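You operate a simulated robot arm through the tools that you are given. There is no shell and no other tool. Be economical: measure what you need, move in short steps, check, and stop when the job is done.

Carry out the task below with a simulated two-armed robot. There is one attempt and no reset: what you move stays moved.

JOB
On the top of the test bench, fold the blue cloth in half.

Only the result counts: the job must be done as asked and must still hold three seconds after the hand-in. Knocking over, shifting, dropping, spilling or breaking anything else fails it. Flat cloth is picked up by pressing the open fingertips on it (5 to 10 N) and closing them slowly along it; thin cloth reads only 2 to 8 mm in the jaws.

ROBOT AND FRAMES
Two 7-joint arms with two-finger parallel grippers on one trunk, on a base that drives. Base frame: it is fixed to the floor where the robot stands at the start and does not move with it; the origin is under the middle of the robot, x ahead of it, y to its left, z up; the surface under the hand at the start is at about z = 0.85. Lengths are in m, angles in rad, forces in N, time in s.
The left shoulder is at the start at [0.07, 0.163, 1.12], the right one opposite. With the tool pointing down near the work surface each hand reaches from about 0.4 to 0.88 m from the robot's upright axis, wherever it stands, measured 20 degrees to its own side. Places, roughly: top of the test bench [0.7, 0.4, 0.8]. Payload 3.43 kg a hand.
Tool frame (each hand has its own): the origin (TCP) lies between the finger pads and is the grasp point; the fingertips stand 0.034 m ahead of it; z points along the fingers, y is the line along which they close. The gripper opens to 0.128 m. The fingers are 0.024 m wide and 0.012 m thick; the gripper's body (0.048 by 0.13 m) begins 0.096 m behind the TCP.
Orientation is that of the tool frame in the base frame, as a unit quaternion [x, y, z, w]. With the fingers straight down and closing along the base's y, the tool's x points along the base's -x, its y along +y and its z along -z.

CONTROLS
- The arms move only by the tool drive_tool. It takes "left_series", "right_series" or both (then of equal length, played together; a hand with none holds still); each is a list that holds one entry, the list of rows, each a list of 7 numbers: the shift along the tool's x, y, z in units of 20 mm (1.0 is 20 mm), then the turn, a rotation vector about the tool's x, y, z in units of 8 degrees (1.0 is 8 degrees), then the opening, from 0 (shut) to 1 (fully open). In form: [[[x, y, z, wx, wy, wz, claw], ...]]. A call has 1 to 12 rows; each row shifts and turns the commanded pose from where the row before left it, along the tool's axes as they then stand. A call with a number of a shift or a turn outside -1 to 1 is refused whole. Each row takes 0.2 s and may step no farther than 0.05 m and 0.15 rad from the row before; otherwise, or with a gripper value out of range, the whole call is refused. A pose out of reach is approached as far as the arm can. The call stops where the force on the tool passes 40 N (or 10 N more than at its start, if that is more) or the arm is blocked; 0.2 s more then pass. The fingers move at their own pace (about 0.153 m/s each) and stop on an object; they squeeze with about 42 N. The grip force told is the motor's: it shows also when the fingers shut on nothing. Time passes only in rows, and 0.2 s behind the last, so rows that do not move let the fingers close. It gives the time, the measured TCP pose, the force on the tool (base axes), the opening and the grip force at its end, in the units of the frame above (readings bear some noise), with the torque about the TCP (base axes, N m) and any sound that the robot's microphone picked up.
- Cameras (640 x 400 px; columns grow to the right, rows downward): "scene" is now at [0.1202, -0.0043, 1.3534]; the picture's right is [-0.10, -0.99, 0.00], its down [-0.58, 0.06, -0.81] and it looks along [0.81, -0.08, -0.58] (base axes); focal length 296 px, centre (320, 200). "left" rides on the left gripper at [0.076, 0.011, -0.16] in its tool frame; the picture's right is [-0.15, 0.99, 0.00], its down [-0.88, -0.13, -0.46] and it looks along [-0.45, -0.07, 0.89] (tool axes); focal length 234 px, centre (320, 200). "right" rides on the right gripper at [0.076, -0.011, -0.16] in its tool frame; the picture's right is [0.15, 0.99, 0.00], its down [-0.88, 0.13, -0.46] and it looks along [-0.45, 0.07, 0.89] (tool axes); focal length 234 px, centre (320, 200). There is no depth. A picture from a camera that has moved, and an enlarged one, comes with that camera's place and axes in the base frame and with its lens. The place of the scene camera against the robot may be out by one fixed shift of up to 0.025 m in any direction.
- grab_frame(camera): a new picture of that camera. No time passes.
- raise_lower(by): slides the trunk up (or, below 0, down) by that many m; the arms and the scene camera ride with it, the base frame stays. It gives what a move gives, with no picture.
- roll_base(legs): drives the robot by 1 to 6 legs, each [ahead, left, turn to the left] in m, m and rad, along the robot's own axes; the way and the turn of a leg run together, so that a leg with both is an arc; at most 1.5 m and 3.142 rad a leg. The arms and the cameras ride along, it lands a little off, and it stops where it bumps. It gives what a move gives.
- turn_head(pan, tilt): turns the head with the scene camera to pan (to the left, within 1.501 rad either way) and tilt (down, from -0.506 to 1.204), counted from straight ahead of the robot. It gives what a move gives.
- enlarge(camera, box): a new picture of the part [left, top, right, bottom] of that camera's present view, enlarged. No time passes.
- finish_job(): hands the job in; it is judged then, once.

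Work in short steps. Places have to be worked out from the pictures, the camera data and where the tool is seen: move nearer, look again, correct. Check each grasp and each placing, and mend what went wrong. You have 120 turns and 92 pictures in all, those below and enlarged ones among them. Open the grippers and draw the arms clear of the work before you hand the job in, unless the task says otherwise; then end with one line.

The tools are called as name(argument=value, ...) on one line, values as JSON. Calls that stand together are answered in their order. drive_tool: Moves the arms, as the interface text tells. Its arguments: {"type":"object","properties":{"left_series":{"type":"array"},"right_series":{"type":"array"}},"required":[]} The other tools are called the same way: raise_lower (by) slides the trunk up or down; roll_base (legs) drives the base; turn_head (pan, tilt) turns the head that bears the scene camera; grab_frame (camera) takes a picture; enlarge (camera, box) takes an enlarged picture of a part of a camera's view; finish_job () hands the job in.

At the start:

```text
time: 0.0
left_tool_pos: [0.6554, 0.3031, 1.0797]
left_tcp_rot: [-0.001, 1.0, 0.0, 0.0]
left_wrist_force: [0.3, -0.3, -0.7]
left_wrist_torque: [0.01, -0.01, -0.02]
left_opening: 0.128
left_grasp_force: 0.0
right_tool_pos: [0.6025, -0.2385, 1.0698]
right_tcp_rot: [0.0, 1.0, 0.0, 0.0]
right_wrist_force: [0.2, -0.8, 0.4]
right_wrist_torque: [-0.03, -0.02, 0.0]
right_opening: 0.128
right_grasp_force: 0.1
trunk travel left (down, up): [-0.6, 0.34]
robot x, y, heading: [-0.0015, 0.0002, 0.005]
head pan, tilt: [-0.101, 0.623]
```

scene: 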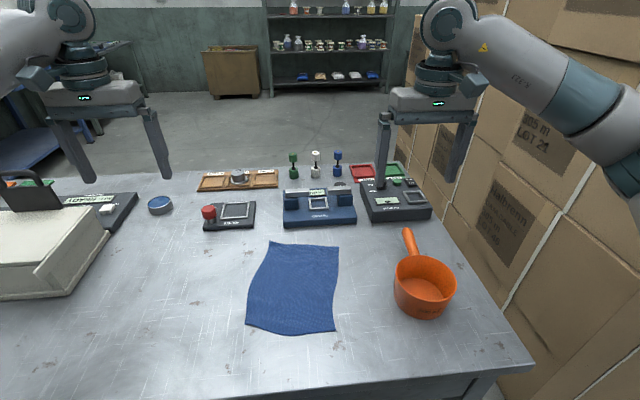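
right: 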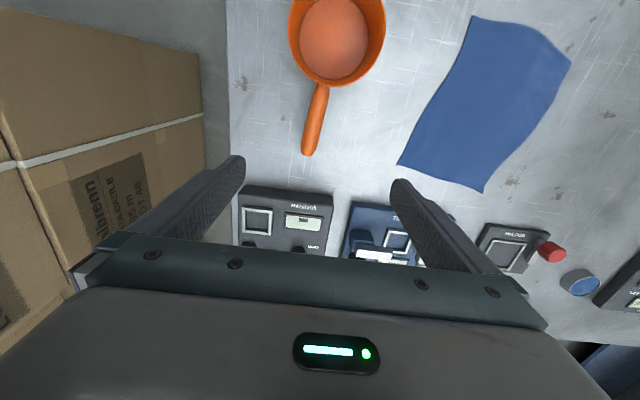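
left: 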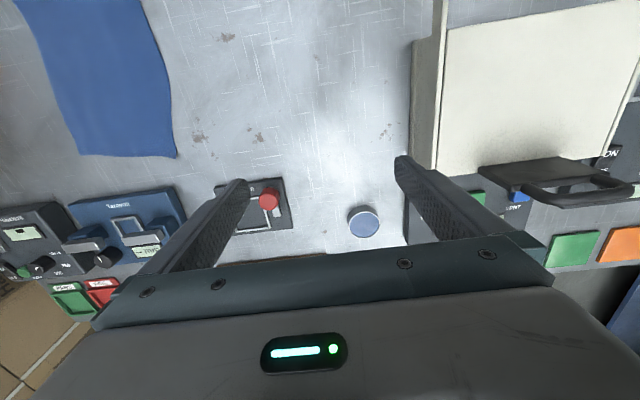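

The far and near edges of the cloth show up at the same place in all three cameras, with the surface at z≈0.85. Corners: far-left (.658,.063), far-right (.627,-.101), near-right (.418,-.063), near-left (.448,.097). I'll take the two far corners with both hands, turned in parallel so the bodies stay clear of each other. First I turn both hands and approach part of the way.

drive_tool(left_series=[[[0, 0, 0, 0, 0, -1, 0.234], [0, 0, 0, 0, 0, -1, 0.234], [0, 0, 0, 0, 0, -1, 0.234], [0.514, -0.955, 0.458, 0, 0, 0, 0.234], [0.514, -0.955, 0.458, 0, 0, 0, 0.234], [0.514, -0.955, 0.458, 0, 0, 0, 0.234], [0.514, -0.955, 0.458, 0, 0, 0, 0.234], [0.514, -0.955, 0.458, 0, 0, 0, 0.234], [0.514, -0.955, 0.458, 0, 0, 0, 0.234], [0.514, -0.955, 0.458, 0, 0, 0, 0.234], [0.514, -0.955, 0.458, 0, 0, 0, 0.234]]], right_series=[[[0, 0, 0, 0, 0, -1, 0.234], [0, 0, 0, 0, 0, -1, 0.234], [0, 0, 0, 0, 0, -1, 0.234], [-0.318, 0.602, 0.417, 0, 0, 0, 0.234], [-0.318, 0.602, 0.417, 0, 0, 0, 0.234], [-0.318, 0.602, 0.417, 0, 0, 0, 0.234], [-0.318, 0.602, 0.417, 0, 0, 0, 0.234], [-0.318, 0.602, 0.417, 0, 0, 0, 0.234], [-0.318, 0.602, 0.417, 0, 0, 0, 0.234], [-0.318, 0.602, 0.417, 0, 0, 0, 0.234], [-0.318, 0.602, 0.417, 0, 0, 0, 0.234]]])

```text
time: 2.4
left_tool_pos: [0.6428, 0.1294, 1.0061]
left_tcp_rot: [-0.208, 0.978, 0.0, -0.001]
left_wrist_force: [0.3, 0.8, 0.3]
left_wrist_torque: [0.02, 0.0, 0.03]
left_opening: 0.0299
left_grasp_force: 0.0
right_tool_pos: [0.6092, -0.1304, 1.0011]
right_tcp_rot: [-0.208, 0.978, 0.0, 0.0]
right_wrist_force: [0.9, -0.4, 0.0]
right_wrist_torque: [0.01, 0.02, -0.03]
right_opening: 0.0302
right_grasp_force: 0.0
trunk travel left (down, up): [-0.6, 0.34]
robot x, y, heading: [0.0007, 0.002, -0.001]
head pan, tilt: [-0.101, 0.623]
```

Both hands follow as planned. I finish the approach and look.

drive_tool(left_series=[[[0.514, -0.955, 0.458, 0, 0, 0, 0.234], [0.514, -0.955, 0.458, 0, 0, 0, 0.234], [0.514, -0.955, 0.458, 0, 0, 0, 0.234], [0.514, -0.955, 0.458, 0, 0, 0, 0.234]]], right_series=[[[-0.318, 0.602, 0.417, 0, 0, 0, 0.234], [-0.318, 0.602, 0.417, 0, 0, 0, 0.234], [-0.318, 0.602, 0.417, 0, 0, 0, 0.234], [-0.318, 0.602, 0.417, 0, 0, 0, 0.234]]])

grab_frame(camera="left")

grab_frame(camera="right")

grab_frame(camera="scene")

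```text
time: 3.4
left_tool_pos: [0.6371, 0.0416, 0.9685]
left_tcp_rot: [-0.209, 0.978, 0.0, 0.0]
left_wrist_force: [-1.0, -0.7, 0.3]
left_wrist_torque: [0.01, -0.02, 0.0]
left_opening: 0.0297
left_grasp_force: 0.1
right_tool_pos: [0.6143, -0.076, 0.9714]
right_tcp_rot: [-0.207, 0.978, 0.001, 0.001]
right_wrist_force: [0.7, -0.4, -0.3]
right_wrist_torque: [0.02, 0.05, 0.0]
right_opening: 0.0299
right_grasp_force: 0.0
trunk travel left (down, up): [-0.6, 0.34]
robot x, y, heading: [0.0033, 0.0016, -0.003]
head pan, tilt: [-0.101, 0.623]
```

```text
88 pictures are left
camera left: at [0.5644, 0.0205, 1.1287], right [-0.27, 0.96, 0.0], down [0.86, 0.24, 0.45], along [0.44, 0.12, -0.89], focal length 234 px, centre (320, 200)
```

left: 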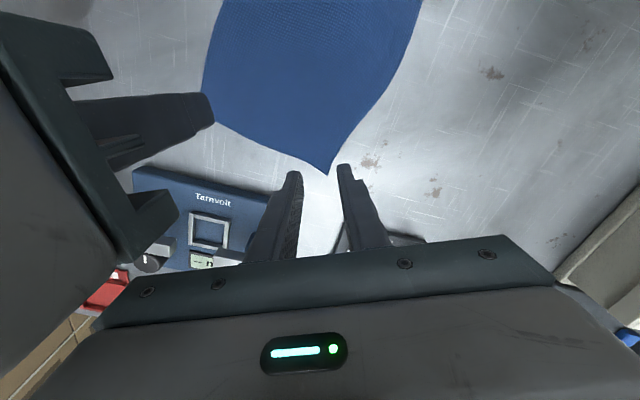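

```text
87 pictures are left
camera right: at [0.5496, -0.1183, 1.1313], right [-0.54, 0.84, 0.0], down [0.75, 0.48, 0.46], along [0.38, 0.24, -0.89], focal length 234 px, centre (320, 200)
```

right: 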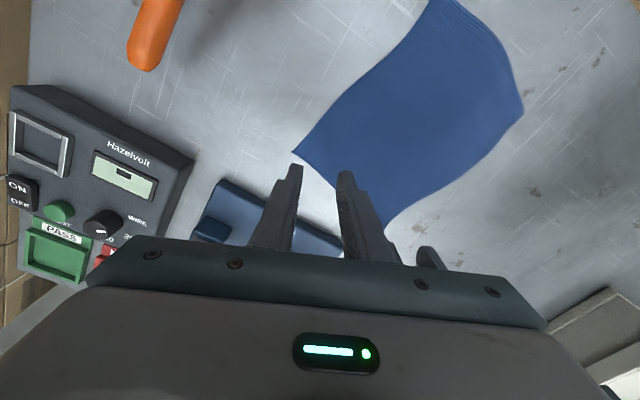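

```text
86 pictures are left
camera scene: at [0.1208, -0.0048, 1.3533], right [-0.1, -0.99, 0.0], down [-0.58, 0.06, -0.81], along [0.81, -0.08, -0.58], focal length 296 px, centre (320, 200)
```

scene: 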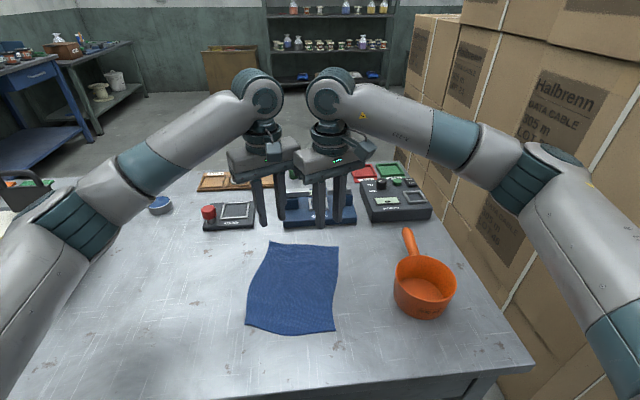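

Both hands sit about 2 cm inside their far corners, as wanted. I lower to just above the cloth.

drive_tool(left_series=[[[0, 0, 0.9, 0, 0, 0, 0.234], [0, 0, 0.9, 0, 0, 0, 0.234], [0, 0, 0.9, 0, 0, 0, 0.234], [0, 0, 0.9, 0, 0, 0, 0.234], [0, 0, 0, 0, 0, 0, 0.234]]], right_series=[[[0, 0, 0.95, 0, 0, 0, 0.234], [0, 0, 0.95, 0, 0, 0, 0.234], [0, 0, 0.95, 0, 0, 0, 0.234], [0, 0, 0.95, 0, 0, 0, 0.234], [0, 0, 0, 0, 0, 0, 0.234]]])

grab_frame(camera="left")

grab_frame(camera="right")

```text
time: 4.6
left_tool_pos: [0.6359, 0.0443, 0.8969]
left_tcp_rot: [-0.209, 0.978, 0.001, 0.0]
left_wrist_force: [-0.5, -0.2, 0.4]
left_wrist_torque: [0.01, -0.01, -0.01]
left_opening: 0.0302
left_grasp_force: 0.1
right_tool_pos: [0.6135, -0.0754, 0.8954]
right_tcp_rot: [-0.208, 0.978, -0.001, 0.0]
right_wrist_force: [0.3, 1.3, 0.9]
right_wrist_torque: [0.0, -0.02, 0.0]
right_opening: 0.0298
right_grasp_force: 0.0
trunk travel left (down, up): [-0.6, 0.34]
robot x, y, heading: [0.0015, 0.0023, 0.001]
head pan, tilt: [-0.101, 0.623]
```

```text
85 pictures are left
camera left: at [0.5633, 0.0235, 1.0575], right [-0.27, 0.96, 0.0], down [0.86, 0.24, 0.46], along [0.44, 0.12, -0.89], focal length 234 px, centre (320, 200)
```

left: 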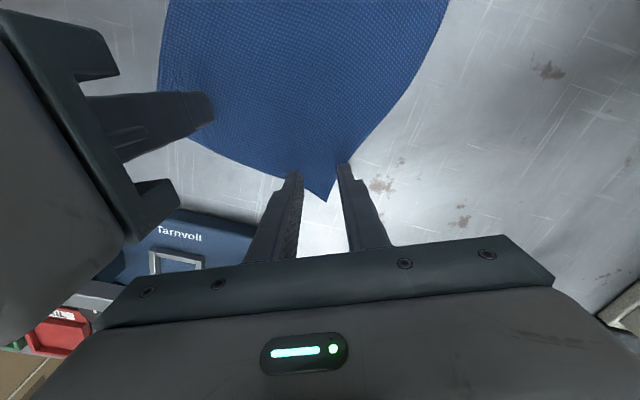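

```text
84 pictures are left
camera right: at [0.5485, -0.118, 1.0545], right [-0.54, 0.84, 0.0], down [0.75, 0.48, 0.46], along [0.38, 0.24, -0.89], focal length 234 px, centre (320, 200)
```

right: 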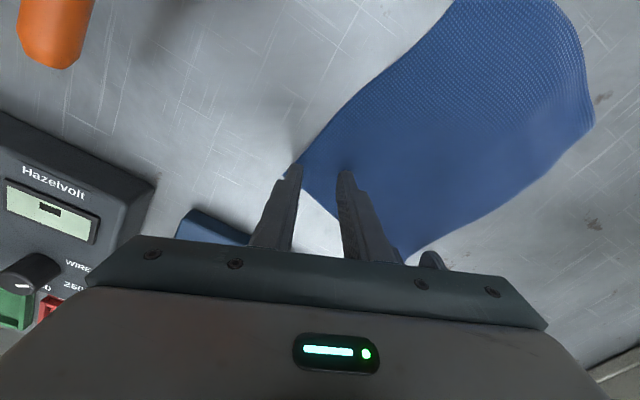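

Corners sit 3 cm from each TCP and the outer fingertips are only just on the cloth. I shift both hands about 5 mm inward and lower towards contact in small steps.

drive_tool(left_series=[[[0, -0.3, 0.1, 0, 0, 0, 0.234], [0, 0, 0.2, 0, 0, 0, 0.234], [0, 0, 0.2, 0, 0, 0, 0.234], [0, 0, 0.15, 0, 0, 0, 0.234]]], right_series=[[[0, 0.25, 0.1, 0, 0, 0, 0.234], [0, 0, 0.2, 0, 0, 0, 0.234], [0, 0, 0.15, 0, 0, 0, 0.234], [0, 0, 0.1, 0, 0, 0, 0.234]]])

```text
time: 5.6
left_tool_pos: [0.6379, 0.0378, 0.8841]
left_tcp_rot: [-0.209, 0.978, 0.0, 0.0]
left_wrist_force: [0.8, 1.2, 10.1]
left_wrist_torque: [0.1, 0.02, 0.0]
left_opening: 0.03
left_grasp_force: 0.1
right_tool_pos: [0.6115, -0.0707, 0.8852]
right_tcp_rot: [-0.208, 0.978, 0.001, 0.001]
right_wrist_force: [0.3, 0.2, 7.9]
right_wrist_torque: [-0.11, -0.07, 0.0]
right_opening: 0.0299
right_grasp_force: 0.1
trunk travel left (down, up): [-0.6, 0.34]
robot x, y, heading: [-0.0011, -0.0025, 0.0]
head pan, tilt: [-0.101, 0.623]
```

Contact is about 8–10 N on each hand, within the band. I close both slowly along the cloth.

drive_tool(left_series=[[[0, 0, 0, 0, 0, 0, 0.2], [0, 0, 0, 0, 0, 0, 0.165], [0, 0, 0, 0, 0, 0, 0.13], [0, 0, 0, 0, 0, 0, 0.1], [0, 0, 0, 0, 0, 0, 0.07], [0, 0, 0, 0, 0, 0, 0.04], [0, 0, 0, 0, 0, 0, 0.0], [0, 0, 0, 0, 0, 0, 0.0], [0, 0, 0, 0, 0, 0, 0.0]]], right_series=[[[0, 0, 0, 0, 0, 0, 0.2], [0, 0, 0, 0, 0, 0, 0.165], [0, 0, 0, 0, 0, 0, 0.13], [0, 0, 0, 0, 0, 0, 0.1], [0, 0, 0, 0, 0, 0, 0.07], [0, 0, 0, 0, 0, 0, 0.04], [0, 0, 0, 0, 0, 0, 0.0], [0, 0, 0, 0, 0, 0, 0.0], [0, 0, 0, 0, 0, 0, 0.0]]])

grab_frame(camera="left")

grab_frame(camera="right")

```text
time: 7.6
left_tool_pos: [0.6362, 0.0375, 0.8859]
left_tcp_rot: [-0.209, 0.978, -0.001, 0.0]
left_wrist_force: [-0.8, 0.9, 21.8]
left_wrist_torque: [0.01, 0.05, -0.02]
left_opening: 0.0017
left_grasp_force: 36.4
right_tool_pos: [0.6094, -0.0719, 0.8857]
right_tcp_rot: [-0.208, 0.978, 0.0, 0.001]
right_wrist_force: [1.6, 1.1, 8.4]
right_wrist_torque: [-0.01, -0.06, -0.02]
right_opening: 0.0018
right_grasp_force: 36.1
trunk travel left (down, up): [-0.6, 0.34]
robot x, y, heading: [-0.0007, -0.0002, 0.007]
head pan, tilt: [-0.101, 0.623]
```

```text
83 pictures are left
camera left: at [0.5635, 0.0165, 1.0459], right [-0.27, 0.96, 0.0], down [0.86, 0.24, 0.46], along [0.44, 0.12, -0.89], focal length 234 px, centre (320, 200)
```

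left: 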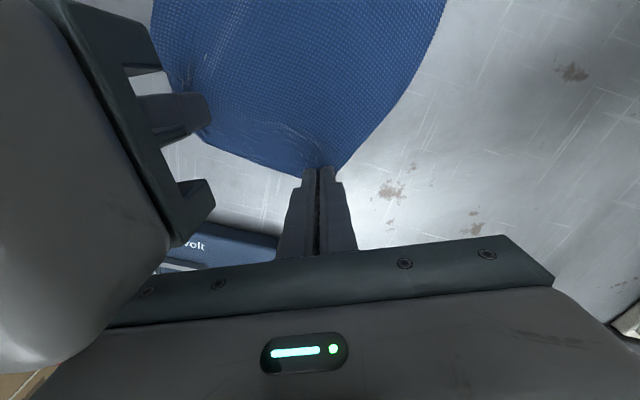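

```text
82 pictures are left
camera right: at [0.5446, -0.1135, 1.0452], right [-0.54, 0.84, 0.0], down [0.75, 0.48, 0.46], along [0.39, 0.24, -0.89], focal length 234 px, centre (320, 200)
```

right: 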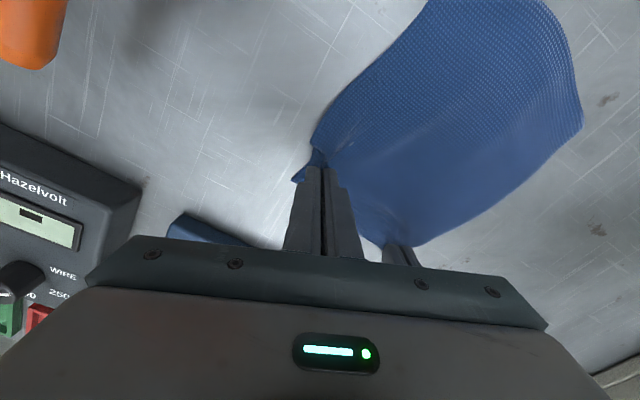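

Both jaws read about 1.7 mm and wrinkles gather at the tips, so the grips may hold. I lift 3 cm to test.

drive_tool(left_series=[[[0, 0, -0.5, 0, 0, 0, 0], [0, 0, -0.5, 0, 0, 0, 0], [0, 0, -0.5, 0, 0, 0, 0]]], right_series=[[[0, 0, -0.5, 0, 0, 0, 0], [0, 0, -0.5, 0, 0, 0, 0], [0, 0, -0.5, 0, 0, 0, 0]]])

grab_frame(camera="left")

grab_frame(camera="right")

```text
time: 8.4
left_tool_pos: [0.6376, 0.0368, 0.9131]
left_tcp_rot: [-0.209, 0.978, 0.0, -0.002]
left_wrist_force: [-0.1, -0.8, 0.1]
left_wrist_torque: [-0.03, 0.03, 0.01]
left_opening: 0.0016
left_grasp_force: 36.0
right_tool_pos: [0.6114, -0.0718, 0.9139]
right_tcp_rot: [-0.208, 0.978, 0.0, 0.0]
right_wrist_force: [0.6, 0.6, 0.1]
right_wrist_torque: [0.02, -0.01, -0.02]
right_opening: 0.0019
right_grasp_force: 36.3
trunk travel left (down, up): [-0.6, 0.34]
robot x, y, heading: [-0.0011, -0.0014, 0.002]
head pan, tilt: [-0.101, 0.623]
```

```text
81 pictures are left
camera left: at [0.5654, 0.0153, 1.0738], right [-0.27, 0.96, 0.0], down [0.86, 0.24, 0.45], along [0.44, 0.12, -0.89], focal length 234 px, centre (320, 200)
```

left: 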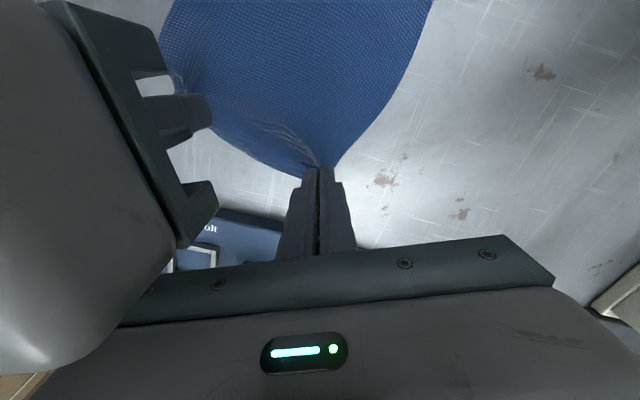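

```text
80 pictures are left
camera right: at [0.5468, -0.1136, 1.0728], right [-0.54, 0.84, 0.0], down [0.75, 0.48, 0.46], along [0.38, 0.24, -0.89], focal length 234 px, centre (320, 200)
```

right: 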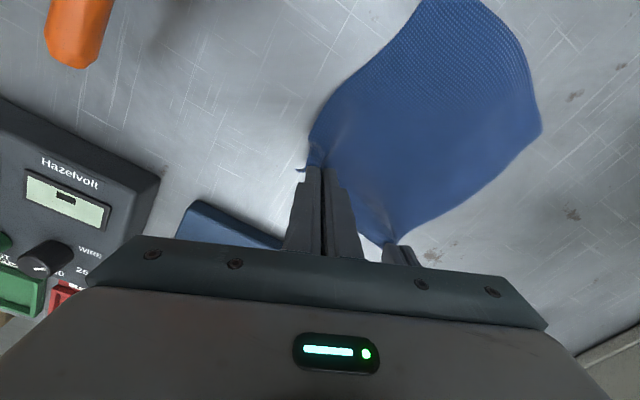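

Both corners are lifted with the cloth. Now I carry them together in an arc towards the near edge.

drive_tool(left_series=[[[0.416, 0.278, -1, 0, 0, 0, 0], [0.416, 0.278, -0.8, 0, 0, 0, 0], [0.416, 0.278, -0.5, 0, 0, 0, 0], [0.665, 0.445, -0.1, 0, 0, 0, 0], [0.748, 0.5, 0, 0, 0, 0, 0], [0.748, 0.5, 0, 0, 0, 0, 0], [0.748, 0.5, 0.1, 0, 0, 0, 0], [0.748, 0.5, 0.2, 0, 0, 0, 0], [0.748, 0.5, 0.5, 0, 0, 0, 0], [0.582, 0.389, 0.6, 0, 0, 0, 0]]], right_series=[[[0.416, 0.278, -1, 0, 0, 0, 0], [0.416, 0.278, -0.8, 0, 0, 0, 0], [0.416, 0.278, -0.5, 0, 0, 0, 0], [0.665, 0.445, -0.1, 0, 0, 0, 0], [0.748, 0.5, 0, 0, 0, 0, 0], [0.748, 0.5, 0, 0, 0, 0, 0], [0.748, 0.5, 0.1, 0, 0, 0, 0], [0.748, 0.5, 0.2, 0, 0, 0, 0], [0.748, 0.5, 0.5, 0, 0, 0, 0], [0.582, 0.389, 0.6, 0, 0, 0, 0]]])

grab_frame(camera="left")

grab_frame(camera="right")

grab_frame(camera="scene")

```text
time: 10.6
left_tool_pos: [0.49, 0.0633, 0.9333]
left_tcp_rot: [-0.208, 0.978, 0.0, 0.0]
left_wrist_force: [-1.2, -0.5, 0.9]
left_wrist_torque: [-0.05, -0.02, -0.02]
left_opening: 0.0018
left_grasp_force: 36.6
right_tool_pos: [0.4639, -0.0475, 0.9331]
right_tcp_rot: [-0.207, 0.978, 0.0, -0.001]
right_wrist_force: [0.3, 0.1, 0.6]
right_wrist_torque: [-0.03, -0.02, -0.04]
right_opening: 0.0017
right_grasp_force: 36.7
trunk travel left (down, up): [-0.6, 0.34]
robot x, y, heading: [0.0011, -0.0, -0.003]
head pan, tilt: [-0.101, 0.623]
```

```text
79 pictures are left
camera left: at [0.4172, 0.0413, 1.0948], right [-0.27, 0.96, 0.0], down [0.86, 0.24, 0.46], along [0.44, 0.12, -0.89], focal length 234 px, centre (320, 200)
```

left: 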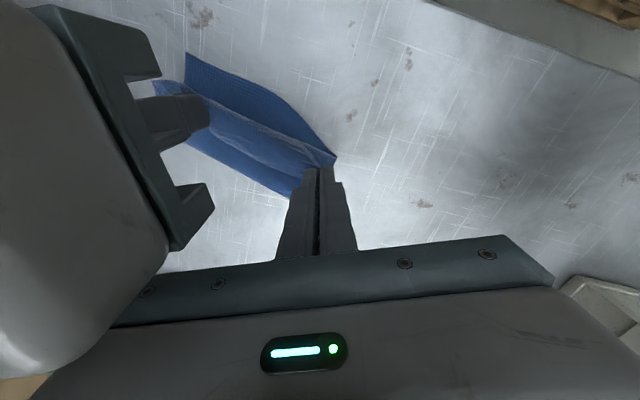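

```text
78 pictures are left
camera right: at [0.3995, -0.0888, 1.094], right [-0.54, 0.84, 0.0], down [0.75, 0.48, 0.46], along [0.39, 0.24, -0.89], focal length 234 px, centre (320, 200)
```

right: 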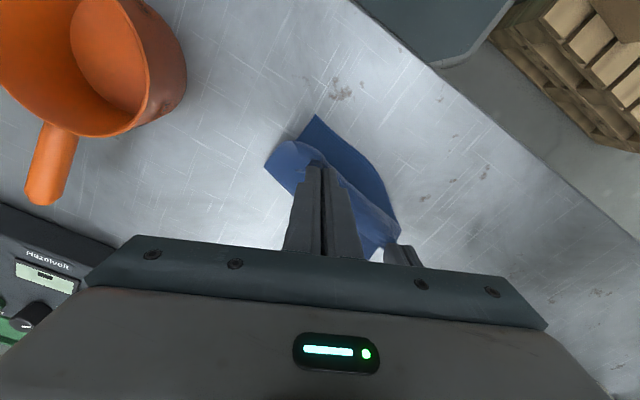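

```text
77 pictures are left
camera scene: at [0.1201, -0.004, 1.3535], right [-0.1, -0.99, 0.0], down [-0.58, 0.06, -0.81], along [0.81, -0.08, -0.58], focal length 296 px, centre (320, 200)
```

scene: 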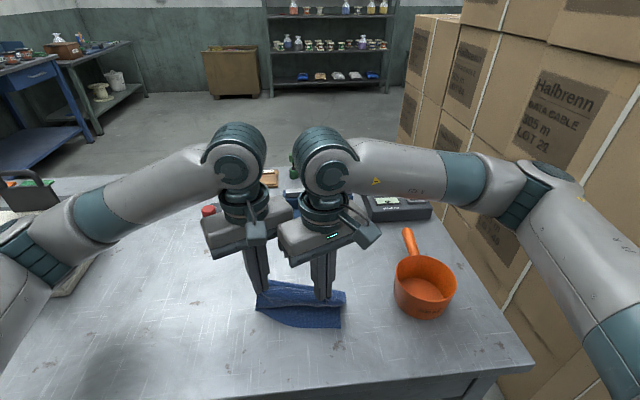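

The cloth has folded over cleanly, though the near edge slid 1–2 cm ahead and turned slightly: near corners are now about (.476,.081) and (.426,-.074). I carry the grips over those corners and lower to just above the surface.

drive_tool(left_series=[[[0.434, 0.193, 0.4, 0, 0, 0, 0], [0.434, 0.193, 0.5, 0, 0, 0, 0], [0.434, 0.193, 0.5, 0, 0, 0, 0], [0.434, 0.193, 0.5, 0, 0, 0, 0]]], right_series=[[[0.548, 0.244, 0.4, 0, 0, 0, 0], [0.548, 0.244, 0.5, 0, 0, 0, 0], [0.548, 0.244, 0.5, 0, 0, 0, 0], [0.548, 0.244, 0.5, 0, 0, 0, 0]]])

grab_frame(camera="left")

grab_frame(camera="right")

enlarge(camera="scene", box=[200, 250, 392, 370])

```text
time: 11.6
left_tool_pos: [0.4517, 0.0632, 0.8963]
left_tcp_rot: [-0.209, 0.978, -0.001, -0.001]
left_wrist_force: [-1.2, -0.8, 0.9]
left_wrist_torque: [-0.08, 0.01, 0.0]
left_opening: 0.0017
left_grasp_force: 36.9
right_tool_pos: [0.4164, -0.0457, 0.895]
right_tcp_rot: [-0.208, 0.978, 0.0, 0.0]
right_wrist_force: [1.4, 0.7, -0.6]
right_wrist_torque: [0.03, -0.04, -0.02]
right_opening: 0.0016
right_grasp_force: 37.1
trunk travel left (down, up): [-0.6, 0.34]
robot x, y, heading: [-0.0034, 0.0, -0.001]
head pan, tilt: [-0.101, 0.623]
```

```text
76 pictures are left
camera left: at [0.3791, 0.041, 1.0568], right [-0.27, 0.96, 0.0], down [0.86, 0.24, 0.45], along [0.44, 0.12, -0.89], focal length 234 px, centre (320, 200)
```

left: 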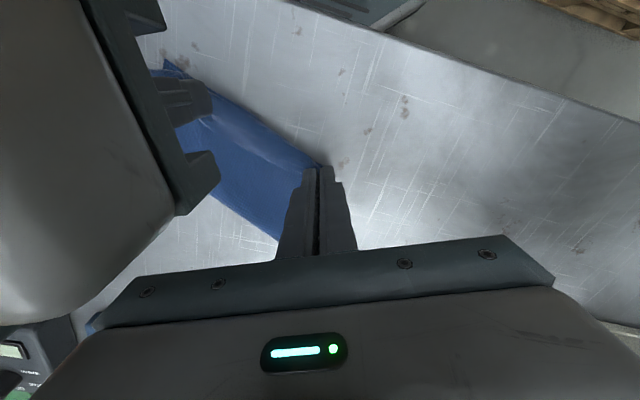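

```text
75 pictures are left
camera right: at [0.3517, -0.0885, 1.0551], right [-0.54, 0.84, 0.0], down [0.75, 0.48, 0.46], along [0.38, 0.24, -0.89], focal length 234 px, centre (320, 200)
```

right: 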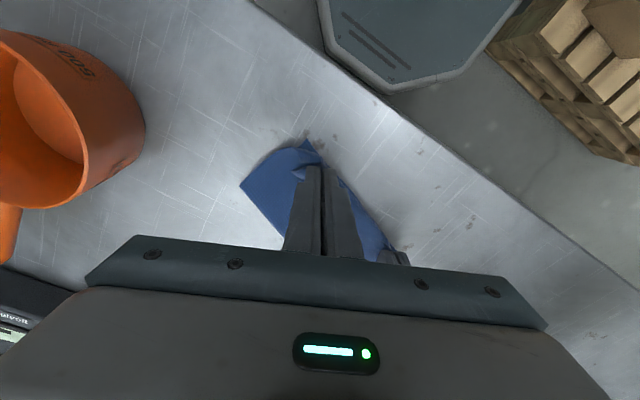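

```text
3.33 times, centred on (296, 310) of scene
camera zoom: at [0.1201, -0.0044, 1.3535], right [-0.1, -0.99, 0.0], down [-0.58, 0.06, -0.81], along [0.81, -0.08, -0.58], focal length 987 px, centre (400, -167)
```

zoom: 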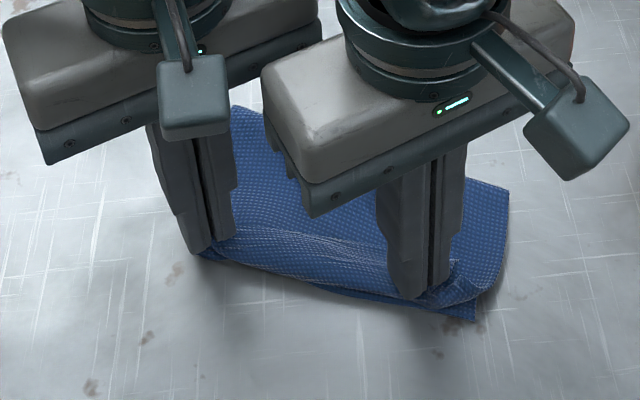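

The fold lies in place with edges close together. I lower to the surface, open gently, rise, and look from free view.

drive_tool(left_series=[[[0, 0, 0.3, 0, 0, 0, 0], [0, 0, 0.1, 0, 0, 0, 0], [0, 0, 0, 0, 0, 0, 0.06], [0, 0, 0, 0, 0, 0, 0.12], [0, 0, 0, 0, 0, 0, 0.2], [0, 0, -0.3, 0, 0, 0, 0.2], [0, 0, -0.6, 0, 0, 0, 0.2], [0, 0, -1, 0, 0, 0, 0.2], [0, 0, -1, 0, 0, 0, 0.2], [0, 0, -1, 0, 0, 0, 0.2]]], right_series=[[[0, 0, 0.3, 0, 0, 0, 0], [0, 0, 0.1, 0, 0, 0, 0], [0, 0, 0, 0, 0, 0, 0.06], [0, 0, 0, 0, 0, 0, 0.12], [0, 0, 0, 0, 0, 0, 0.2], [0, 0, -0.3, 0, 0, 0, 0.2], [0, 0, -0.6, 0, 0, 0, 0.2], [0, 0, -1, 0, 0, 0, 0.2], [0, 0, -1, 0, 0, 0, 0.2], [0, 0, -1, 0, 0, 0, 0.2]]])

enlarge(camera="scene", box=[200, 250, 392, 370])

grab_frame(camera="left")

grab_frame(camera="right")

```text
time: 13.8
left_tool_pos: [0.4489, 0.064, 0.9669]
left_tcp_rot: [-0.209, 0.978, 0.0, 0.001]
left_wrist_force: [-0.6, -0.5, 0.6]
left_wrist_torque: [0.01, -0.02, 0.01]
left_opening: 0.0255
left_grasp_force: 0.0
right_tool_pos: [0.4155, -0.0466, 0.9654]
right_tcp_rot: [-0.207, 0.978, 0.001, 0.0]
right_wrist_force: [-0.4, 0.6, -0.5]
right_wrist_torque: [0.01, -0.01, 0.01]
right_opening: 0.0254
right_grasp_force: 0.0
trunk travel left (down, up): [-0.6, 0.34]
robot x, y, heading: [-0.0002, 0.002, -0.001]
head pan, tilt: [-0.101, 0.623]
```

```text
3.33 times, centred on (296, 310) of scene
camera zoom: at [0.1195, -0.0044, 1.3534], right [-0.1, -0.99, 0.0], down [-0.58, 0.06, -0.81], along [0.81, -0.08, -0.58], focal length 987 px, centre (400, -167)
```

zoom: 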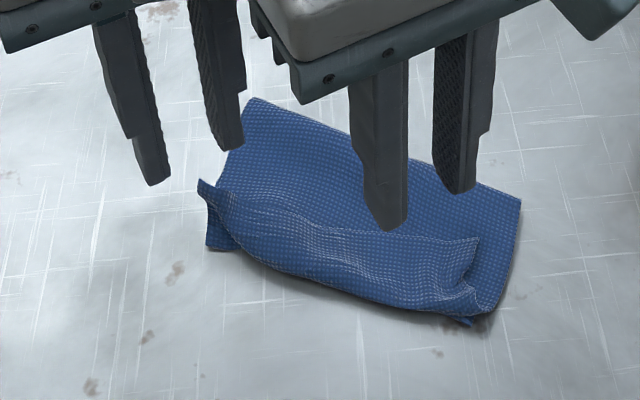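

```text
72 pictures are left
camera left: at [0.3772, 0.0411, 1.1269], right [-0.27, 0.96, 0.0], down [0.86, 0.24, 0.46], along [0.44, 0.12, -0.89], focal length 234 px, centre (320, 200)
```

left: 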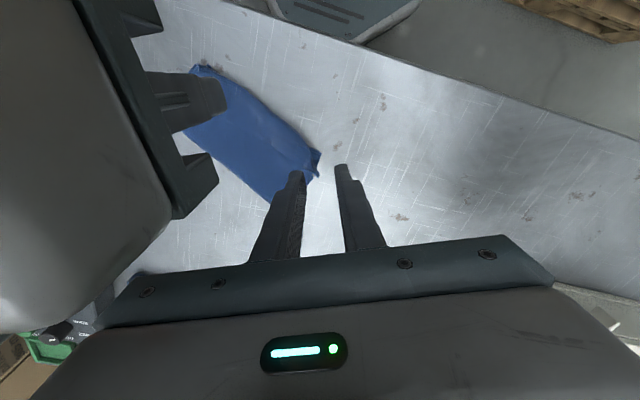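

```text
71 pictures are left
camera right: at [0.3504, -0.0886, 1.126], right [-0.54, 0.84, 0.0], down [0.75, 0.48, 0.46], along [0.38, 0.24, -0.89], focal length 234 px, centre (320, 200)
```

right: 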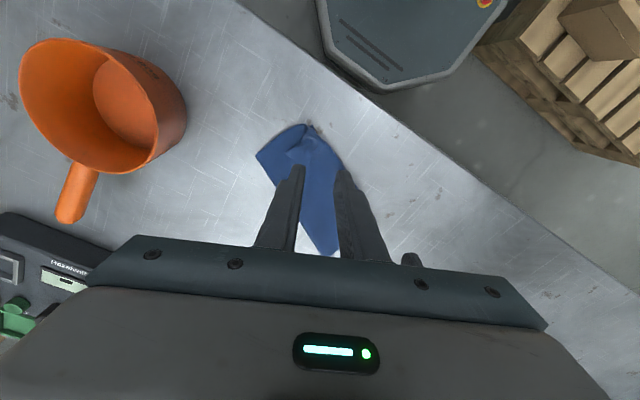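

Something curls at the near side. I draw the hands aside and up to see it all.

drive_tool(left_series=[[[-0.4, 0.9, -0.9, 0, 0, 0, 0.2], [-0.4, 0.9, -0.9, 0, 0, 0, 0.2], [-0.4, 0.9, -0.9, 0, 0, 0, 0.2], [-0.4, 0.9, -0.5, 0, 0, 0, 0.2], [-0.4, 0.9, 0, 0, 0, 0, 0.2], [-0.4, 0.9, 0, 0, 0, 0, 0.2], [-0.4, 0.9, 0, 0, 0, 0, 0.2], [-0.4, 0.9, 0, 0, 0, 0, 0.2]]], right_series=[[[0.4, -0.9, -0.9, 0, 0, 0, 0.2], [0.4, -0.9, -0.9, 0, 0, 0, 0.2], [0.4, -0.9, -0.9, 0, 0, 0, 0.2], [0, -0.9, -0.9, 0, 0, 0, 0.2], [0, -0.9, -0.9, 0, 0, 0, 0.2], [0, -0.9, 0, 0, 0, 0, 0.2], [0, -0.9, 0, 0, 0, 0, 0.2], [0, -0.9, 0, 0, 0, 0, 0.2]]])

enlarge(camera="scene", box=[200, 250, 392, 370])

grab_frame(camera="left")

grab_frame(camera="right")

```text
time: 15.6
left_tool_pos: [0.4517, 0.222, 1.0312]
left_tcp_rot: [-0.208, 0.978, 0.0, -0.001]
left_wrist_force: [0.9, 0.3, -1.0]
left_wrist_torque: [-0.02, 0.01, 0.0]
left_opening: 0.0254
left_grasp_force: 0.1
right_tool_pos: [0.4534, -0.1874, 1.056]
right_tcp_rot: [-0.208, 0.978, 0.0, 0.0]
right_wrist_force: [0.3, -0.2, -0.4]
right_wrist_torque: [-0.01, 0.01, -0.02]
right_opening: 0.0257
right_grasp_force: 0.0
trunk travel left (down, up): [-0.6, 0.34]
robot x, y, heading: [0.002, 0.0018, 0.004]
head pan, tilt: [-0.101, 0.623]
```

```text
3.33 times, centred on (296, 310) of scene
camera zoom: at [0.1196, -0.0041, 1.3535], right [-0.1, -0.99, 0.0], down [-0.58, 0.06, -0.81], along [0.81, -0.08, -0.58], focal length 987 px, centre (400, -167)
```

zoom: 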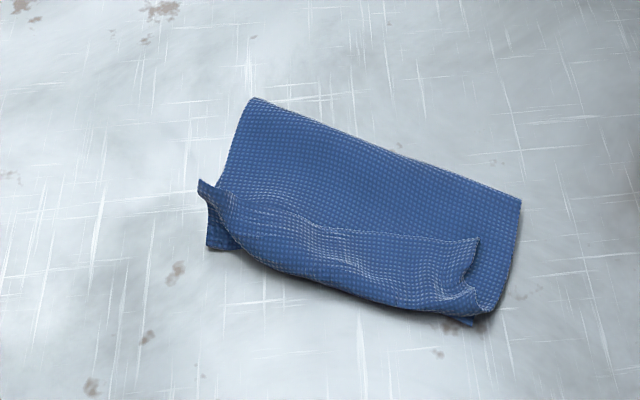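

```text
69 pictures are left
camera left: at [0.3794, 0.2008, 1.1918], right [-0.27, 0.96, 0.0], down [0.86, 0.24, 0.46], along [0.44, 0.12, -0.89], focal length 234 px, centre (320, 200)
```

left: 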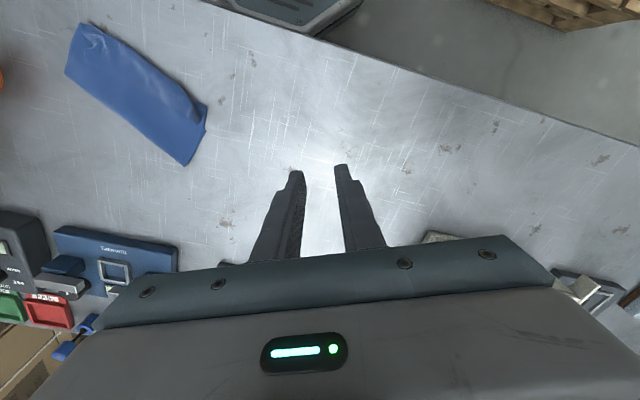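

```text
68 pictures are left
camera right: at [0.3884, -0.2286, 1.2161], right [-0.54, 0.84, 0.0], down [0.75, 0.48, 0.46], along [0.38, 0.24, -0.89], focal length 234 px, centre (320, 200)
```

right: 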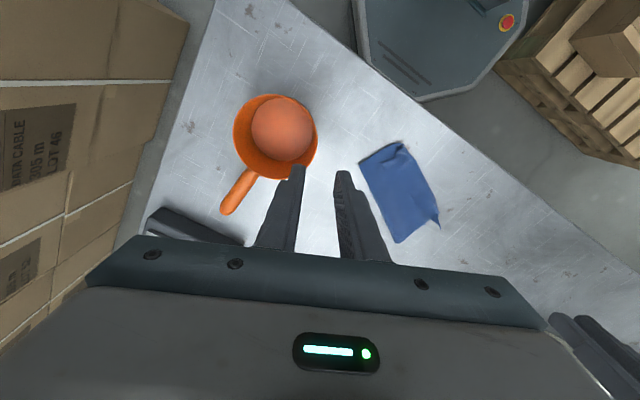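

The upper edge seems to stand or curl up along the near side. I enlarge the hand views for detail.

enlarge(camera="left", box=[40, 0, 232, 180])

enlarge(camera="right", box=[330, 120, 480, 260])

```text
2.22 times, centred on (136, 90) of left
camera zoom: at [0.3794, 0.2008, 1.1918], right [-0.27, 0.96, 0.0], down [0.86, 0.24, 0.46], along [0.44, 0.12, -0.89], focal length 520 px, centre (729, 444)
```

zoom: 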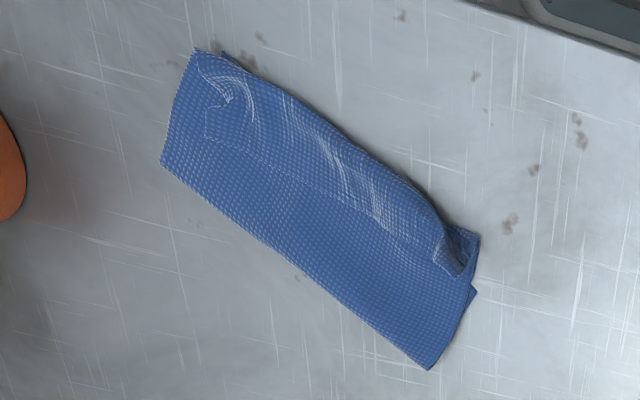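

```text
2.86 times, centred on (405, 190) of right
camera zoom: at [0.3884, -0.2286, 1.2161], right [-0.54, 0.84, 0.0], down [0.75, 0.48, 0.46], along [0.38, 0.24, -0.89], focal length 669 px, centre (77, 229)
```

zoom: 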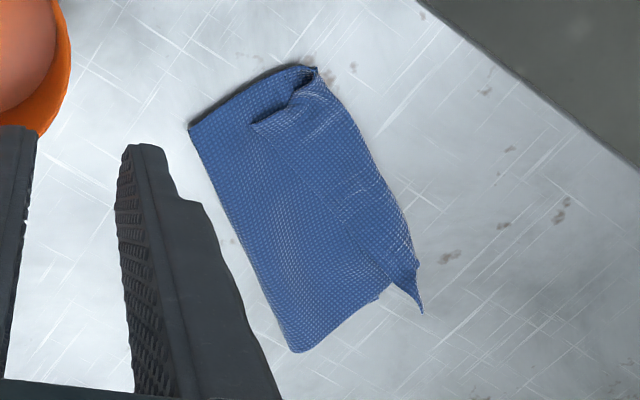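

My last placing overshot the near edge by about 4 cm (a sign slip), so the upper edge curled back as a flap on top. Its left tip stands up near (.468,.069,.875). I bring the left hand over it to take it again.

drive_tool(left_series=[[[0.296, -0.915, 0.5, 0, 0, 0, 0.39], [0.296, -0.915, 0.5, 0, 0, 0, 0.39], [0.296, -0.915, 0.5, 0, 0, 0, 0.39], [0.296, -0.915, 0.5, 0, 0, 0, 0.39], [0.296, -0.915, 0.5, 0, 0, 0, 0.39], [0.296, -0.915, 0.5, 0, 0, 0, 0.39], [0.296, -0.915, 0.5, 0, 0, 0, 0.39], [0.296, -0.915, 0.5, 0, 0, 0, 0.39], [0, 0, 0, 0, 0, 0, 0.39]]])

enlarge(camera="left", box=[160, 40, 416, 200])

enlarge(camera="scene", box=[200, 250, 392, 370])

enlarge(camera="right", box=[330, 100, 530, 260])

```text
time: 17.6
left_tool_pos: [0.4678, 0.068, 0.9492]
left_tcp_rot: [-0.208, 0.978, 0.0, -0.001]
left_wrist_force: [0.3, -0.4, -0.5]
left_wrist_torque: [-0.01, 0.0, 0.03]
left_opening: 0.05
left_grasp_force: 0.1
right_tool_pos: [0.4528, -0.1871, 1.0564]
right_tcp_rot: [-0.208, 0.978, 0.0, 0.001]
right_wrist_force: [0.3, 0.0, 0.9]
right_wrist_torque: [-0.01, -0.04, -0.02]
right_opening: 0.0256
right_grasp_force: 0.1
trunk travel left (down, up): [-0.6, 0.34]
robot x, y, heading: [-0.0028, -0.001, 0.003]
head pan, tilt: [-0.101, 0.623]
```

```text
2.50 times, centred on (288, 120) of left
camera zoom: at [0.3945, 0.0467, 1.1116], right [-0.27, 0.96, 0.0], down [0.86, 0.24, 0.46], along [0.44, 0.12, -0.89], focal length 585 px, centre (400, 400)
```

zoom: 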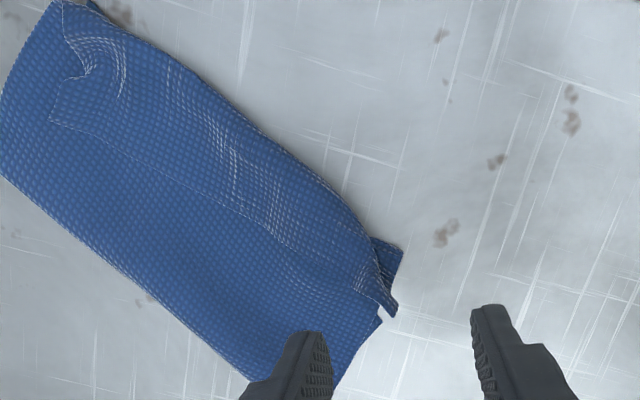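

```text
3.33 times, centred on (296, 310) of scene
camera zoom: at [0.1199, -0.0038, 1.3534], right [-0.1, -0.99, 0.0], down [-0.58, 0.06, -0.81], along [0.81, -0.08, -0.58], focal length 987 px, centre (400, -167)
```

zoom: 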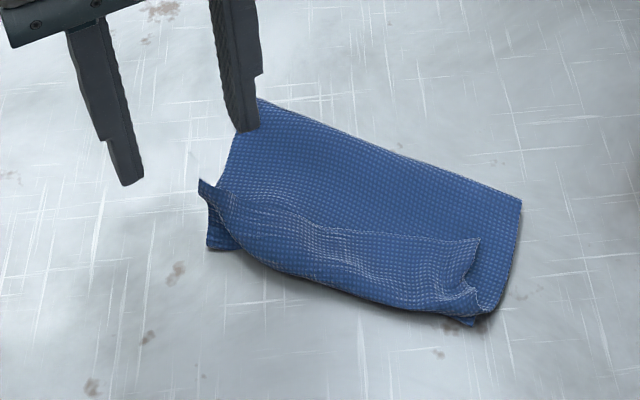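

```text
2.50 times, centred on (430, 180) of right
camera zoom: at [0.3887, -0.2281, 1.216], right [-0.54, 0.84, 0.0], down [0.75, 0.48, 0.46], along [0.38, 0.24, -0.89], focal length 585 px, centre (45, 250)
```

zoom: 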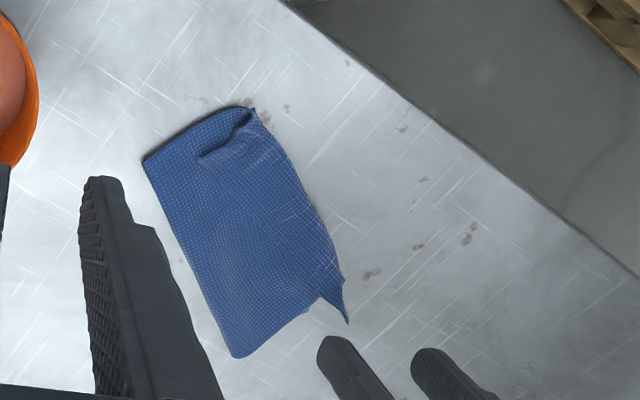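

The tip sits between the fingers. I lower so the fingertips are about 1 cm over the table, a touch towards the flap, then close on the tip.

drive_tool(left_series=[[[0.3, 0, 0.9, 0, 0, 0, 0.39], [0, 0, 0.9, 0, 0, 0, 0.39], [0, 0, 0.9, 0, 0, 0, 0.39], [0, 0, 0, 0, 0, 0, 0.3], [0, 0, 0, 0, 0, 0, 0.2], [0, 0, 0, 0, 0, 0, 0.1], [0, 0, 0, 0, 0, 0, 0], [0, 0, 0, 0, 0, 0, 0], [0, 0, 0, 0, 0, 0, 0]]])

enlarge(camera="left", box=[160, 40, 416, 200])

enlarge(camera="right", box=[330, 100, 530, 260])

```text
time: 19.6
left_tool_pos: [0.4635, 0.065, 0.8972]
left_tcp_rot: [-0.209, 0.978, 0.0, -0.001]
left_wrist_force: [0.5, -0.4, -0.3]
left_wrist_torque: [-0.01, -0.01, 0.03]
left_opening: 0.0023
left_grasp_force: 36.8
right_tool_pos: [0.4527, -0.1866, 1.0568]
right_tcp_rot: [-0.208, 0.978, -0.001, 0.0]
right_wrist_force: [0.2, -0.4, 0.3]
right_wrist_torque: [-0.01, 0.02, 0.01]
right_opening: 0.0254
right_grasp_force: 0.1
trunk travel left (down, up): [-0.6, 0.34]
robot x, y, heading: [0.0011, -0.0002, 0.002]
head pan, tilt: [-0.101, 0.623]
```

```text
2.50 times, centred on (288, 120) of left
camera zoom: at [0.3901, 0.0434, 1.0575], right [-0.27, 0.96, 0.0], down [0.86, 0.24, 0.46], along [0.44, 0.12, -0.89], focal length 585 px, centre (400, 400)
```

zoom: 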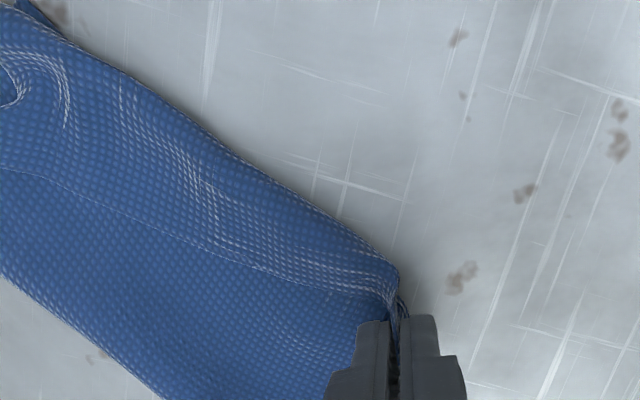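

```text
2.50 times, centred on (430, 180) of right
camera zoom: at [0.3888, -0.2287, 1.2158], right [-0.54, 0.84, 0.0], down [0.75, 0.48, 0.46], along [0.38, 0.24, -0.89], focal length 585 px, centre (45, 250)
```

zoom: 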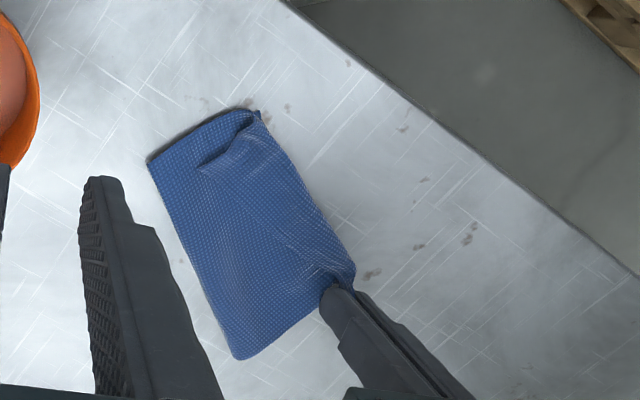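

The jaws read 2.3 mm: the tip is held. I lift 5 cm to see what comes along.

drive_tool(left_series=[[[0, 0, -0.6, 0, 0, 0, 0], [0, 0, -0.6, 0, 0, 0, 0], [0, 0, -0.6, 0, 0, 0, 0], [0, 0, -0.6, 0, 0, 0, 0]]])

enlarge(camera="scene", box=[200, 250, 392, 370])

enlarge(camera="right", box=[330, 100, 530, 260])

grab_frame(camera="left")

```text
time: 20.6
left_tool_pos: [0.4625, 0.065, 0.9435]
left_tcp_rot: [-0.209, 0.978, 0.0, 0.0]
left_wrist_force: [-1.1, 1.0, -0.2]
left_wrist_torque: [-0.02, -0.02, 0.01]
left_opening: 0.0025
left_grasp_force: 37.4
right_tool_pos: [0.4529, -0.1876, 1.0557]
right_tcp_rot: [-0.208, 0.978, 0.0, 0.0]
right_wrist_force: [-0.6, -0.6, 0.0]
right_wrist_torque: [-0.02, -0.02, 0.04]
right_opening: 0.0257
right_grasp_force: 0.1
trunk travel left (down, up): [-0.6, 0.34]
robot x, y, heading: [-0.0019, 0.0005, 0.003]
head pan, tilt: [-0.101, 0.623]
```

```text
3.33 times, centred on (296, 310) of scene
camera zoom: at [0.12, -0.0045, 1.3534], right [-0.1, -0.99, 0.0], down [-0.58, 0.06, -0.81], along [0.81, -0.08, -0.58], focal length 987 px, centre (400, -167)
```

zoom: 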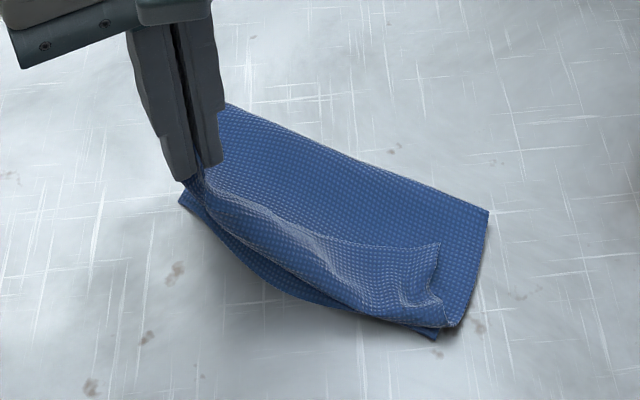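

```text
2.50 times, centred on (430, 180) of right
camera zoom: at [0.3887, -0.2288, 1.2158], right [-0.54, 0.84, 0.0], down [0.75, 0.48, 0.46], along [0.38, 0.24, -0.89], focal length 585 px, centre (45, 250)
```

zoom: 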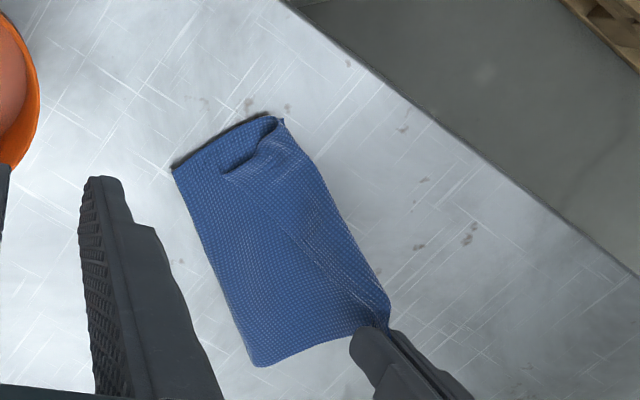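

```text
58 pictures are left
camera left: at [0.3901, 0.0432, 1.1039], right [-0.27, 0.96, 0.0], down [0.86, 0.24, 0.46], along [0.44, 0.12, -0.89], focal length 234 px, centre (320, 200)
```

left: 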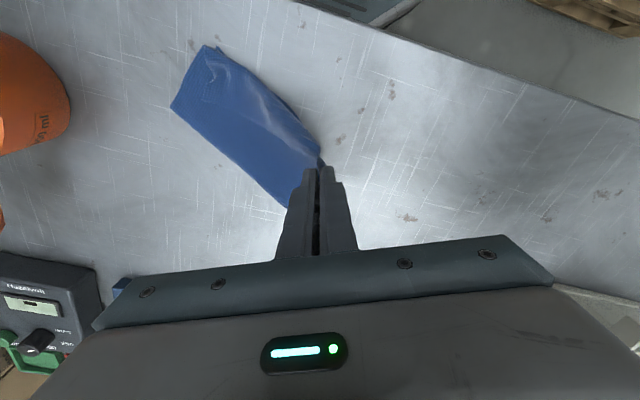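

The corner comes up, though the sheet slid about 2 cm left. I raise it further and ease it back towards the fold so the curled flap opens out.

drive_tool(left_series=[[[-0.416, -0.278, -0.5, 0, 0, 0, 0], [-0.416, -0.278, -0.6, 0, 0, 0, 0], [-0.416, -0.278, -0.6, 0, 0, 0, 0], [-0.416, -0.278, -0.6, 0, 0, 0, 0]]])

enlarge(camera="scene", box=[200, 250, 392, 370])

enlarge(camera="right", box=[330, 100, 530, 260])

```text
time: 21.6
left_tool_pos: [0.5016, 0.0601, 0.9902]
left_tcp_rot: [-0.209, 0.978, 0.0, 0.0]
left_wrist_force: [-0.4, -0.5, 1.2]
left_wrist_torque: [0.02, 0.01, -0.02]
left_opening: 0.0023
left_grasp_force: 37.1
right_tool_pos: [0.454, -0.1872, 1.055]
right_tcp_rot: [-0.208, 0.978, -0.001, 0.0]
right_wrist_force: [0.3, 0.3, -0.7]
right_wrist_torque: [0.0, -0.02, 0.02]
right_opening: 0.0256
right_grasp_force: 0.0
trunk travel left (down, up): [-0.6, 0.34]
robot x, y, heading: [0.0002, 0.0003, -0.001]
head pan, tilt: [-0.101, 0.623]
```

```text
3.33 times, centred on (296, 310) of scene
camera zoom: at [0.1202, -0.0046, 1.3534], right [-0.1, -0.99, 0.0], down [-0.58, 0.06, -0.81], along [0.81, -0.08, -0.58], focal length 987 px, centre (400, -167)
```

zoom: 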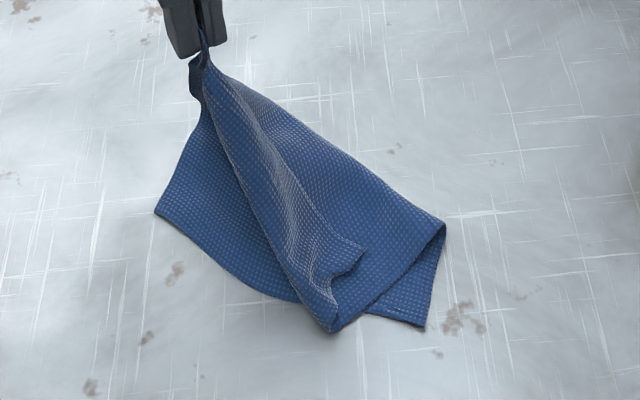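

```text
2.50 times, centred on (430, 180) of right
camera zoom: at [0.3889, -0.2289, 1.2157], right [-0.54, 0.84, 0.0], down [0.75, 0.48, 0.46], along [0.38, 0.24, -0.89], focal length 585 px, centre (45, 250)
```

zoom: 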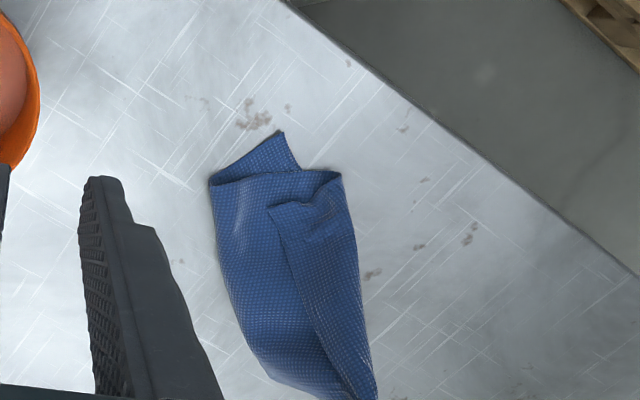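

The sheet is clearly seen now: left upper corner held, right upper corner still tucked as a flap. I go on drawing the left corner to the far side so the flap unrolls.

drive_tool(left_series=[[[-0.831, -0.556, -0.2, 0, 0, 0, 0], [-0.831, -0.556, -0.2, 0, 0, 0, 0], [-0.831, -0.556, 0, 0, 0, 0, 0], [-0.831, -0.556, 0, 0, 0, 0, 0]]])

enlarge(camera="scene", box=[200, 210, 440, 360])

```text
time: 22.6
left_tool_pos: [0.5817, 0.0446, 0.9956]
left_tcp_rot: [-0.208, 0.978, 0.0, 0.0]
left_wrist_force: [-0.6, -0.2, 0.7]
left_wrist_torque: [0.02, -0.03, 0.03]
left_opening: 0.0022
left_grasp_force: 36.9
right_tool_pos: [0.4537, -0.188, 1.0545]
right_tcp_rot: [-0.207, 0.978, 0.0, 0.0]
right_wrist_force: [-0.3, 0.0, 0.2]
right_wrist_torque: [0.0, 0.0, -0.01]
right_opening: 0.0255
right_grasp_force: 0.0
trunk travel left (down, up): [-0.6, 0.34]
robot x, y, heading: [0.0007, -0.003, 0.005]
head pan, tilt: [-0.101, 0.623]
```

```text
2.67 times, centred on (320, 285) of scene
camera zoom: at [0.1207, -0.0047, 1.3533], right [-0.1, -0.99, 0.0], down [-0.58, 0.06, -0.81], along [0.81, -0.08, -0.58], focal length 790 px, centre (320, -27)
```

zoom: 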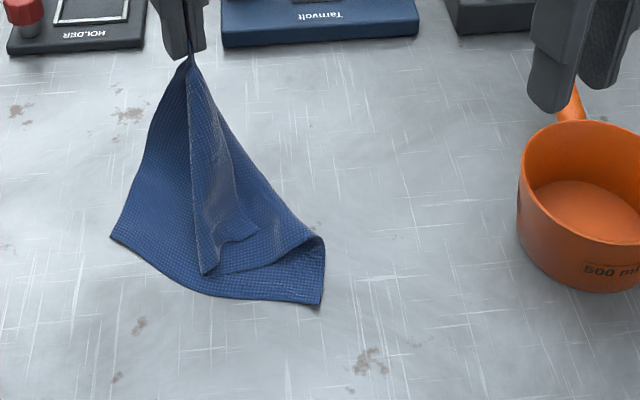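

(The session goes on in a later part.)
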